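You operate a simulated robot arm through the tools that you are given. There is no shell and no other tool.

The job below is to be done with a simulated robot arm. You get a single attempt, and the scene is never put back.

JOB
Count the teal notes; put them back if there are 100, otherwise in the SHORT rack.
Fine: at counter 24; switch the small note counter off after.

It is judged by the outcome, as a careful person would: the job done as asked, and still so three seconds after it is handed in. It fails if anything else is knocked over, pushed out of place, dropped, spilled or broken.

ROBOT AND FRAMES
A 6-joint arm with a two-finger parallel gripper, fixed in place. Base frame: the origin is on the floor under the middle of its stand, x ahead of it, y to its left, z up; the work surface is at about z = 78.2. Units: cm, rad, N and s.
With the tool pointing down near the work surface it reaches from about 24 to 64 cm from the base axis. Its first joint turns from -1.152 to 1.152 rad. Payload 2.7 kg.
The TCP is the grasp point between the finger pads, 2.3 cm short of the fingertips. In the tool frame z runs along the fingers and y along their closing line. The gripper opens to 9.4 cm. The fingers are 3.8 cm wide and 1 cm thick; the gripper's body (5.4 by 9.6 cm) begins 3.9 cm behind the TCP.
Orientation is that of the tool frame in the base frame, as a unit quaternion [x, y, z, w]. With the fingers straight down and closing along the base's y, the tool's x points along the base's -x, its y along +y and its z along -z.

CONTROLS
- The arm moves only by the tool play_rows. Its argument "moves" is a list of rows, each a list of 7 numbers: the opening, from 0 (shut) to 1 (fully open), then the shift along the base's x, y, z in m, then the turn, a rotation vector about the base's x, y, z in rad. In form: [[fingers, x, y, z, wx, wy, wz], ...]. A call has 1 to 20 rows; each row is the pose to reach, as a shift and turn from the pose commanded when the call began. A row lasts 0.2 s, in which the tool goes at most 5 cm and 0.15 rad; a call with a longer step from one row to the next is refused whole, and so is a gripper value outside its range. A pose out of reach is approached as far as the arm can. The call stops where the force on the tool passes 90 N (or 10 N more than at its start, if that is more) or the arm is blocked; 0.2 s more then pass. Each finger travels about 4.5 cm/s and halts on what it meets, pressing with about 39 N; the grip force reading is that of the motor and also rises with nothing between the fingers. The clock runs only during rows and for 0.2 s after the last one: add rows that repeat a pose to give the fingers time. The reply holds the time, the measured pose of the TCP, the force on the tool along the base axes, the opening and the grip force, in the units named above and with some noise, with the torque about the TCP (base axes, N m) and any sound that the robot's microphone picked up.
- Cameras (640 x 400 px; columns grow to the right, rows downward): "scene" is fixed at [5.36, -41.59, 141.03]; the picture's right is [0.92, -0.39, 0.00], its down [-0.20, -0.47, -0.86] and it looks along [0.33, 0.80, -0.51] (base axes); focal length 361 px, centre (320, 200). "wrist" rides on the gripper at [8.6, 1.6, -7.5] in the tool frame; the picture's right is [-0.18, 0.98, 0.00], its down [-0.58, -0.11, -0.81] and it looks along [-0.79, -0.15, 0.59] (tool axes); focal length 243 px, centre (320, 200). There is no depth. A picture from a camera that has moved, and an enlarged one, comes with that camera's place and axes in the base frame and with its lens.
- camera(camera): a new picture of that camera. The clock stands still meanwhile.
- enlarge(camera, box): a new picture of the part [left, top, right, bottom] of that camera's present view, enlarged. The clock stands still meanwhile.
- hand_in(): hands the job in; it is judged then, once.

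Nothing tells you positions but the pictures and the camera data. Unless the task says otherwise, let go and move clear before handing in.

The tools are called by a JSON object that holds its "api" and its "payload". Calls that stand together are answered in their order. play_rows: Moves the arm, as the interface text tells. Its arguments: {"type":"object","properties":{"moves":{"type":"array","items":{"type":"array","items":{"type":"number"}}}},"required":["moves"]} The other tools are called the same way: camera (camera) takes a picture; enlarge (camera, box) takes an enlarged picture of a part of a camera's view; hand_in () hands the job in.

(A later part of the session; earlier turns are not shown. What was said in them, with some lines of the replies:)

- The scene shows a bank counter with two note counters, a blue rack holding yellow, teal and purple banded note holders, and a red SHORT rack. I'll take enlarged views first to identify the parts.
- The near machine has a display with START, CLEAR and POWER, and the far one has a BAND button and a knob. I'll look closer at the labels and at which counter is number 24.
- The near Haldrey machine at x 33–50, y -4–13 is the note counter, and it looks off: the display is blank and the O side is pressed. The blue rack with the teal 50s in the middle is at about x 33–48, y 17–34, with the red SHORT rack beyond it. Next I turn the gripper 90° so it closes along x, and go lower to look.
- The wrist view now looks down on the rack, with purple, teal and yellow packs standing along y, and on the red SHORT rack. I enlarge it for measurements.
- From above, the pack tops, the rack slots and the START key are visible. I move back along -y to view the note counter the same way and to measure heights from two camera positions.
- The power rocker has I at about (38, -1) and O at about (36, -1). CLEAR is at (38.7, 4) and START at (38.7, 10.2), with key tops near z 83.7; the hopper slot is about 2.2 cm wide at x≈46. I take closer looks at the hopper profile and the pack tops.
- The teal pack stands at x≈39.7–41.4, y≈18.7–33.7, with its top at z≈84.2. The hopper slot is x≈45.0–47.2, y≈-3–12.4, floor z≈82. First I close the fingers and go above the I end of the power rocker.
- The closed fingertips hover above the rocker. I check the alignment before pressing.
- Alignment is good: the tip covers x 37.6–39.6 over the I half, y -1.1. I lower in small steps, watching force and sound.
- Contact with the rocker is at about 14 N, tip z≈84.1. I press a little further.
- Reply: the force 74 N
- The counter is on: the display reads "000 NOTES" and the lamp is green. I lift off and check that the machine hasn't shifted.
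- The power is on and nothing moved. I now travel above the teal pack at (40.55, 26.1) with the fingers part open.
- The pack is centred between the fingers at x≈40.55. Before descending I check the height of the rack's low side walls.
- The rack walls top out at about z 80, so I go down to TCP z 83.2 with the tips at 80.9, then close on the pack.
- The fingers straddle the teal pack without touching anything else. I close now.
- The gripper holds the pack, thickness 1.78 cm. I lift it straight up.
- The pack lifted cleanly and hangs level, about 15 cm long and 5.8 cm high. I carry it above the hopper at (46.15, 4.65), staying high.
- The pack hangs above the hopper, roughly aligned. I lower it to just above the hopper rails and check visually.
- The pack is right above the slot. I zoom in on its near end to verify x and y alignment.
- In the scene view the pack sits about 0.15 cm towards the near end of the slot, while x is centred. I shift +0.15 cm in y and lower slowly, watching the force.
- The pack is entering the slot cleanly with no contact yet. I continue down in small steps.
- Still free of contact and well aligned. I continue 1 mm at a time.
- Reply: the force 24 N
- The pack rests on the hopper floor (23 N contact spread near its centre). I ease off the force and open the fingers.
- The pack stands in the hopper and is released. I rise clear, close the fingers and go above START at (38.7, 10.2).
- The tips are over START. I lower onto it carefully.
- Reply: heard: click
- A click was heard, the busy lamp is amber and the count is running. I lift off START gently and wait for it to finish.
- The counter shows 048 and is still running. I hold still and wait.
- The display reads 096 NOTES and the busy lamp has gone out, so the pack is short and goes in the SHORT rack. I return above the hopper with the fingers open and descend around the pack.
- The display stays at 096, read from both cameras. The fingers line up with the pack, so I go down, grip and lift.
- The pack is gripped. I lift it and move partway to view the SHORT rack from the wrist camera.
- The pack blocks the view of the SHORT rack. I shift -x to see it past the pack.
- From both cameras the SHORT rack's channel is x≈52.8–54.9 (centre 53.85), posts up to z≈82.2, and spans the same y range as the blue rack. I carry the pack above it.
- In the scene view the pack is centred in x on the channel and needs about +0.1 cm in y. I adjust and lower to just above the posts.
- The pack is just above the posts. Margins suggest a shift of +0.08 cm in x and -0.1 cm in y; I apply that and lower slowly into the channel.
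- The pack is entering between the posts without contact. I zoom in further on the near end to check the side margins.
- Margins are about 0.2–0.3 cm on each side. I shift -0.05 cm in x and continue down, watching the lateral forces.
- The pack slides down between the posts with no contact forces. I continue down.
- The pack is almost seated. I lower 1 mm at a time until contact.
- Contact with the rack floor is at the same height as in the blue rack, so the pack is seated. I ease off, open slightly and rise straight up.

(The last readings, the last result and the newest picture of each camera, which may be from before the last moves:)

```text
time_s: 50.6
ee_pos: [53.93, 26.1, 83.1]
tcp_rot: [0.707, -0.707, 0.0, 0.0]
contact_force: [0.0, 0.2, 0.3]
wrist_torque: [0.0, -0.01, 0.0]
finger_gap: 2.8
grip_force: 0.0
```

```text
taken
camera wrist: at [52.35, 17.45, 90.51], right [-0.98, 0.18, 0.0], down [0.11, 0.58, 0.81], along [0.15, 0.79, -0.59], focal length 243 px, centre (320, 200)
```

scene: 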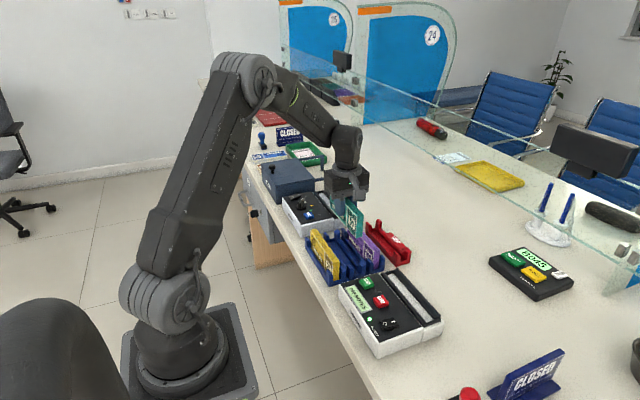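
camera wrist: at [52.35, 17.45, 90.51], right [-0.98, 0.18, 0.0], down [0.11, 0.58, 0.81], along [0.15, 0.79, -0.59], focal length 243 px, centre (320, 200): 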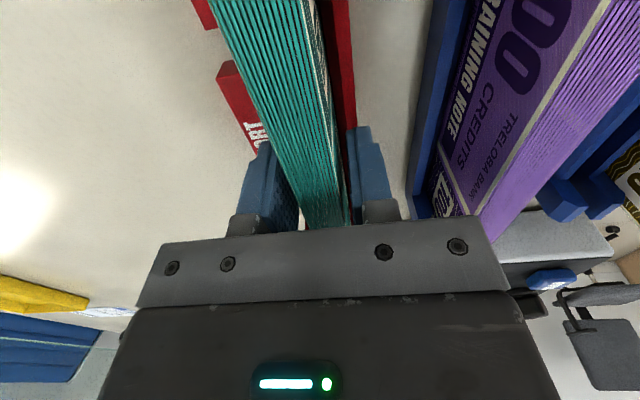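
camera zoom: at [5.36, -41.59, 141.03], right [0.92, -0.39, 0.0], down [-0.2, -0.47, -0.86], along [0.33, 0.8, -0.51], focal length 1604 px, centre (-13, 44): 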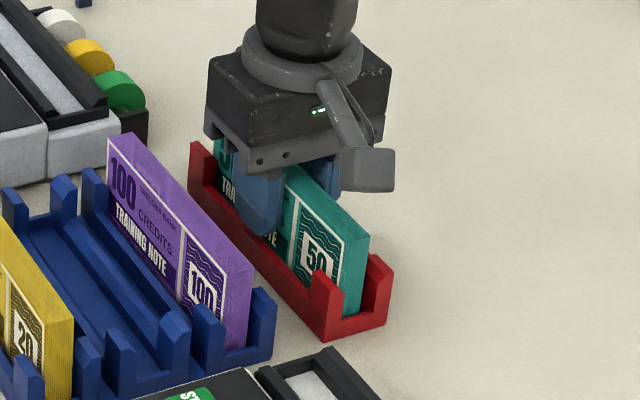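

The teal pack stands in the SHORT rack and is released. I rise straight up, then travel back towards the counter's power switch with the fingers closing.

{"api": "play_rows", "payload": {"moves": [[0.3, 0, 0, 0.01, 0, 0, 0], [0.3, 0, 0, 0.03, 0, 0, 0], [0.3, 0, 0, 0.06, 0, 0, 0], [0.3, 0, 0, 0.09, 0, 0, 0], [0.3, 0, 0, 0.12, 0, 0, 0], [0.2, -0.015, -0.022, 0.12, 0, 0, 0], [0.1, -0.038, -0.055, 0.12, 0, 0, 0], [0, -0.06, -0.09, 0.12, 0, 0, 0], [0, -0.083, -0.123, 0.12, 0, 0, 0], [0, -0.106, -0.156, 0.12, 0, 0, 0], [0, -0.129, -0.19, 0.12, 0, 0, 0], [0, -0.152, -0.223, 0.12, 0, 0, 0], [0, -0.172, -0.253, 0.12, 0, 0, 0], [0, -0.1848, -0.273, 0.12, 0, 0, 0], [0, -0.1848, -0.273, 0.09, 0, 0, 0], [0, -0.1848, -0.273, 0.06, 0, 0, 0], [0, -0.1848, -0.273, 0.05, 0, 0, 0], [0, -0.1848, -0.273, 0.05, 0, 0, 0]]}}

{"api": "enlarge", "payload": {"camera": "scene", "box": [340, 200, 450, 350]}}

{"api": "enlarge", "payload": {"camera": "wrist", "box": [200, 30, 440, 200]}}

{"api": "enlarge", "payload": {"camera": "scene", "box": [370, 290, 440, 340]}}

```text
time_s: 54.4
ee_pos: [35.58, -1.17, 87.96]
tcp_rot: [-0.707, 0.707, 0.0, 0.0]
contact_force: [-0.4, -1.1, 0.5]
wrist_torque: [0.01, -0.03, -0.01]
finger_gap: 0.02
grip_force: 38.9
```

```text
2.67 times, centred on (395, 275) of scene
camera zoom: at [5.36, -41.59, 141.03], right [0.92, -0.39, 0.0], down [-0.2, -0.47, -0.86], along [0.33, 0.8, -0.51], focal length 962 px, centre (120, 0)
```

zoom: 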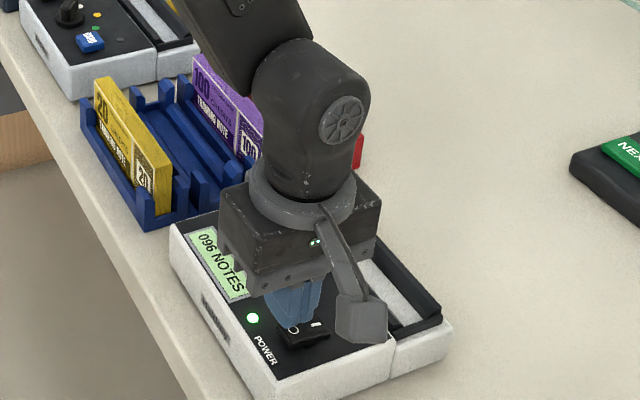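

```text
2.35 times, centred on (320, 115) of wrist
camera zoom: at [34.04, -9.74, 95.5], right [-0.98, 0.18, 0.0], down [0.11, 0.58, 0.81], along [0.15, 0.79, -0.59], focal length 571 px, centre (320, 400)
```

zoom: 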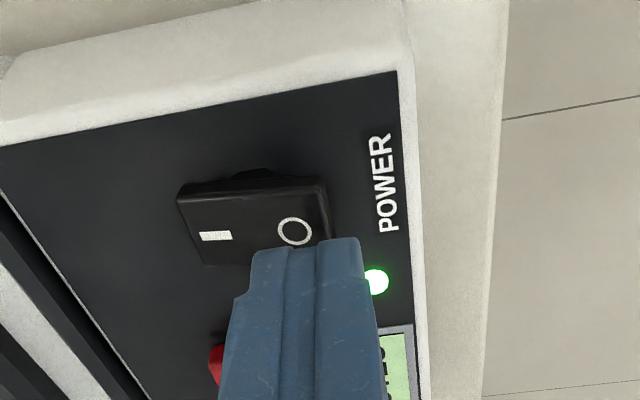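

```text
8.00 times, centred on (405, 315) of scene
camera zoom: at [5.36, -41.59, 141.03], right [0.92, -0.39, 0.0], down [-0.2, -0.47, -0.86], along [0.33, 0.8, -0.51], focal length 2887 px, centre (-360, -720)
```

zoom: 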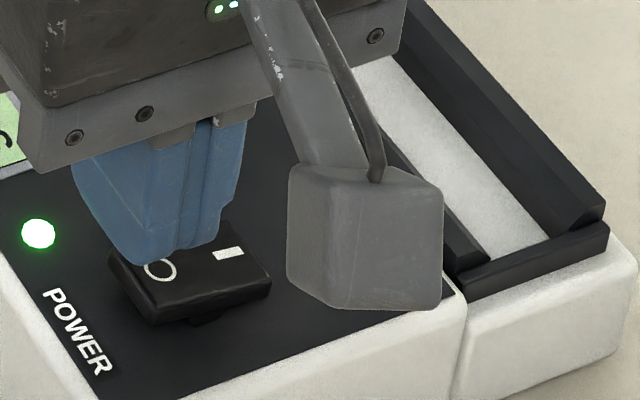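

The display still shows 096, and the tips are over the O half of the rocker at (35.4, -1.3). I press down gently.

{"api": "play_rows", "payload": {"moves": [[0, 0, 0, -0.006, 0, 0, 0], [0, 0, 0, -0.011, 0, 0, 0], [0, 0, 0, -0.015, 0, 0, 0], [0, 0, 0, -0.017, 0, 0, 0]]}}

{"api": "enlarge", "payload": {"camera": "scene", "box": [335, 260, 445, 345]}}

```text
time_s: 55.4
ee_pos: [35.41, -1.27, 86.5]
tcp_rot: [0.707, -0.707, 0.0, 0.0]
contact_force: [-3.9, 0.1, 8.3]
wrist_torque: [-0.01, 0.0, -0.03]
finger_gap: 0.0
grip_force: 39.4
```

```text
4.71 times, centred on (390, 302) of scene
camera zoom: at [5.34, -41.59, 141.03], right [0.92, -0.39, 0.0], down [-0.19, -0.47, -0.86], along [0.33, 0.8, -0.51], focal length 1698 px, centre (-9, -282)
```

zoom: 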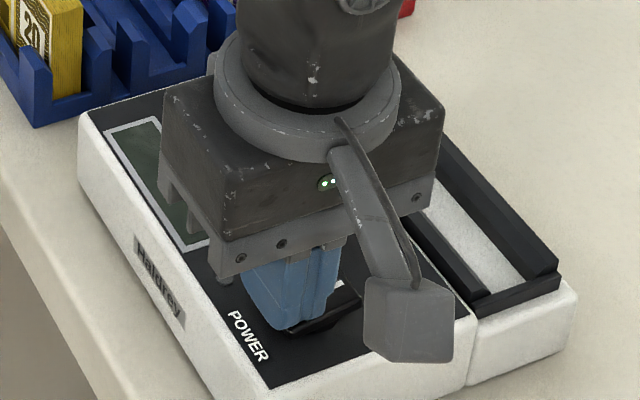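

The display has gone dark, so the switch flipped. I lift clear and verify everything.

{"api": "play_rows", "payload": {"moves": [[0, 0, 0, 0.003, 0, 0, 0], [0, 0, 0, 0.02, 0, 0, 0], [0, 0, 0, 0.05, 0, 0, 0], [0, 0, 0, 0.09, 0, 0, 0], [0, 0, 0, 0.13, 0, 0, 0], [0, -0.02, -0.03, 0.15, 0, 0, 0], [0, -0.02, -0.06, 0.16, 0, 0, 0], [0, -0.02, -0.06, 0.16, 0, 0, 0]]}}

{"api": "camera", "payload": {"camera": "scene"}}

{"api": "enlarge", "payload": {"camera": "scene", "box": [320, 260, 460, 370]}}

{"api": "enlarge", "payload": {"camera": "scene", "box": [290, 190, 430, 290]}}

{"api": "camera", "payload": {"camera": "wrist"}}

```text
time_s: 57.2
ee_pos: [33.42, -7.21, 102.31]
tcp_rot: [0.708, -0.706, -0.001, 0.0]
contact_force: [-0.8, 0.2, 0.2]
wrist_torque: [-0.01, 0.0, 0.0]
finger_gap: 0.0
grip_force: 39.2
```

```text
taken
```

scene: 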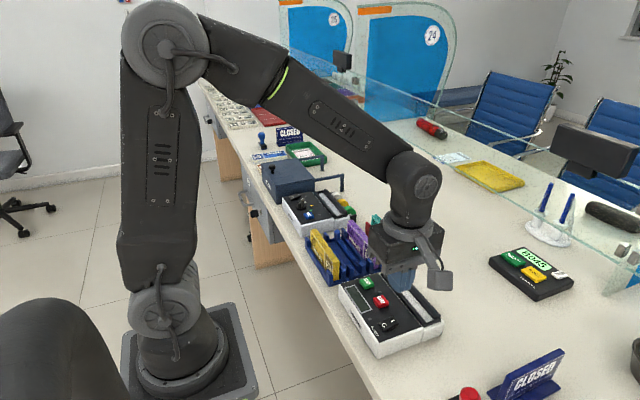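

```text
3.64 times, centred on (390, 315) of scene
camera zoom: at [5.36, -41.59, 141.03], right [0.92, -0.39, 0.0], down [-0.2, -0.47, -0.86], along [0.33, 0.8, -0.51], focal length 1312 px, centre (66, -218)
```

zoom: 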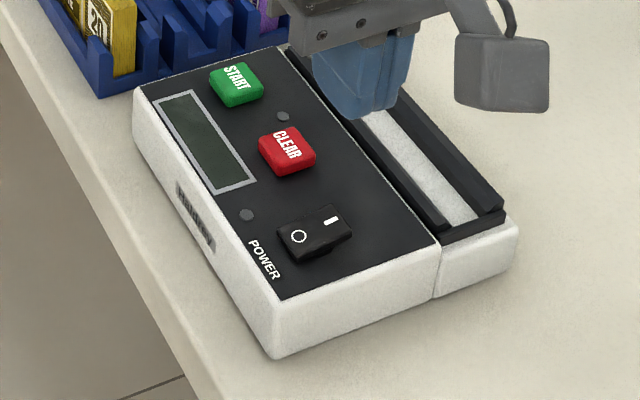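

```text
4.00 times, centred on (360, 240) of scene
camera zoom: at [5.36, -41.59, 141.03], right [0.92, -0.39, 0.0], down [-0.2, -0.47, -0.86], along [0.33, 0.8, -0.51], focal length 1444 px, centre (160, 40)
```

zoom: 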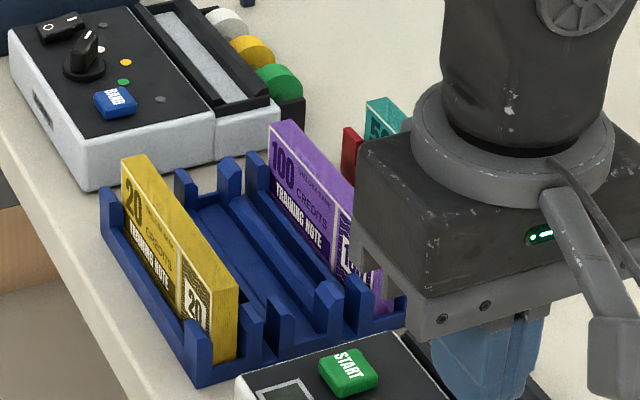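

```text
taken
camera wrist: at [31.88, -15.83, 109.74], right [-0.98, 0.18, 0.0], down [0.11, 0.58, 0.81], along [0.15, 0.79, -0.59], focal length 243 px, centre (320, 200)
```

wrist: 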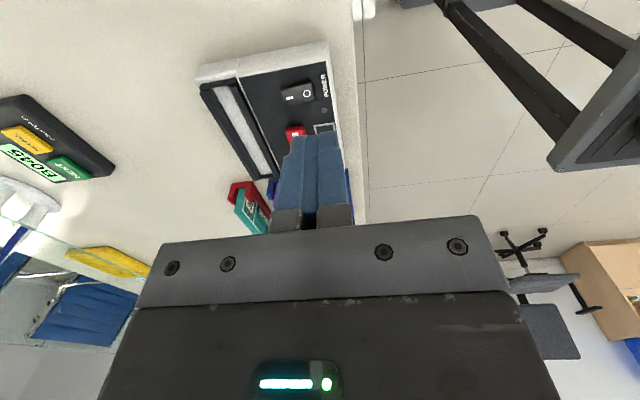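

The counter is off: dark display, lamp out, rocker back on O. It hasn't moved. I raise the arm a bit further for an unobstructed look at the SHORT rack.

{"api": "play_rows", "payload": {"moves": [[0, 0, 0, 0.03, 0, 0, 0], [0, 0, 0, 0.06, 0, 0, 0], [0.1, 0, 0.02, 0.09, 0, 0, 0], [0.2, 0, 0.04, 0.12, 0, 0, 0], [0.3, 0, 0.06, 0.14, 0, 0, 0], [0.3, 0, 0.06, 0.14, 0, 0, 0]]}}

{"api": "camera", "payload": {"camera": "scene"}}

{"api": "enlarge", "payload": {"camera": "scene", "box": [290, 190, 430, 290]}}

{"api": "enlarge", "payload": {"camera": "scene", "box": [360, 205, 430, 275]}}

```text
time_s: 58.6
ee_pos: [33.58, -1.19, 116.3]
tcp_rot: [-0.707, 0.708, -0.001, 0.0]
contact_force: [0.1, -0.3, -0.8]
wrist_torque: [0.01, 0.01, -0.03]
finger_gap: 2.82
grip_force: 0.1
```

```text
taken
```

scene: 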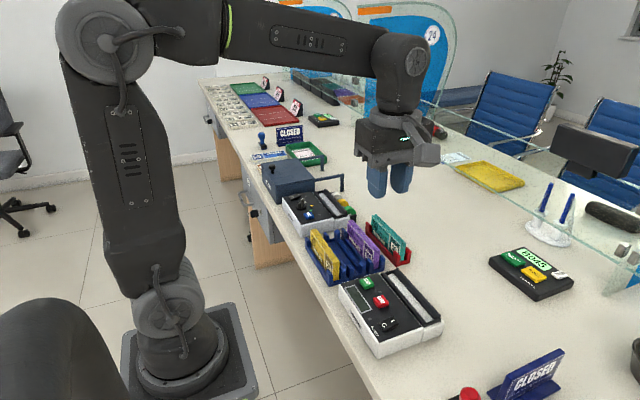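

```text
4.00 times, centred on (360, 240) of scene
camera zoom: at [5.36, -41.59, 141.03], right [0.92, -0.39, 0.0], down [-0.2, -0.47, -0.86], along [0.33, 0.8, -0.51], focal length 1444 px, centre (160, 40)
```

zoom: 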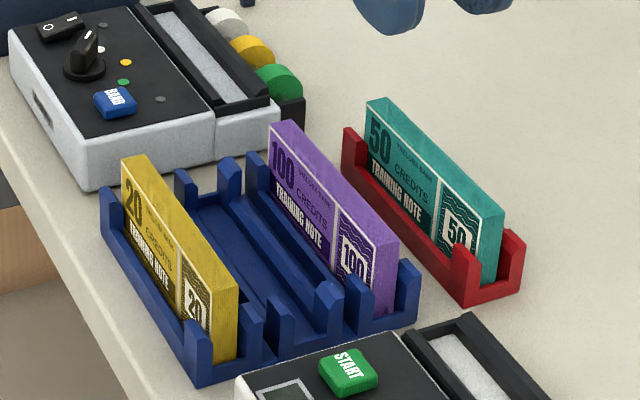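

```text
5.71 times, centred on (395, 240) of scene
camera zoom: at [5.36, -41.59, 141.03], right [0.92, -0.39, 0.0], down [-0.2, -0.47, -0.86], along [0.33, 0.8, -0.51], focal length 2062 px, centre (-109, -29)
```

zoom: 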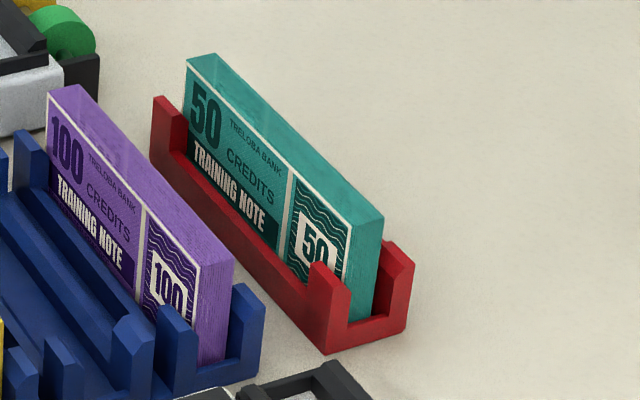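

The teal pack (counted at 96) stands upright in the SHORT rack, and the yellow and purple packs are untouched. The small note counter is off and hasn't moved, and the gripper is empty and clear. I hand the job in.

{"api": "hand_in", "payload": {}}

```text
The job is handed in.
```

I counted the teal notes on the small note counter at counter 24. It read 96 rather than 100, so the pack went into the SHORT rack.

I then switched the note counter off, and its display and lamp are dark. The last pictures show the teal pack upright in the SHORT rack. The yellow and purple packs and both machines are where they were, and the gripper was empty and clear. The job has been handed in; no verdict came back.
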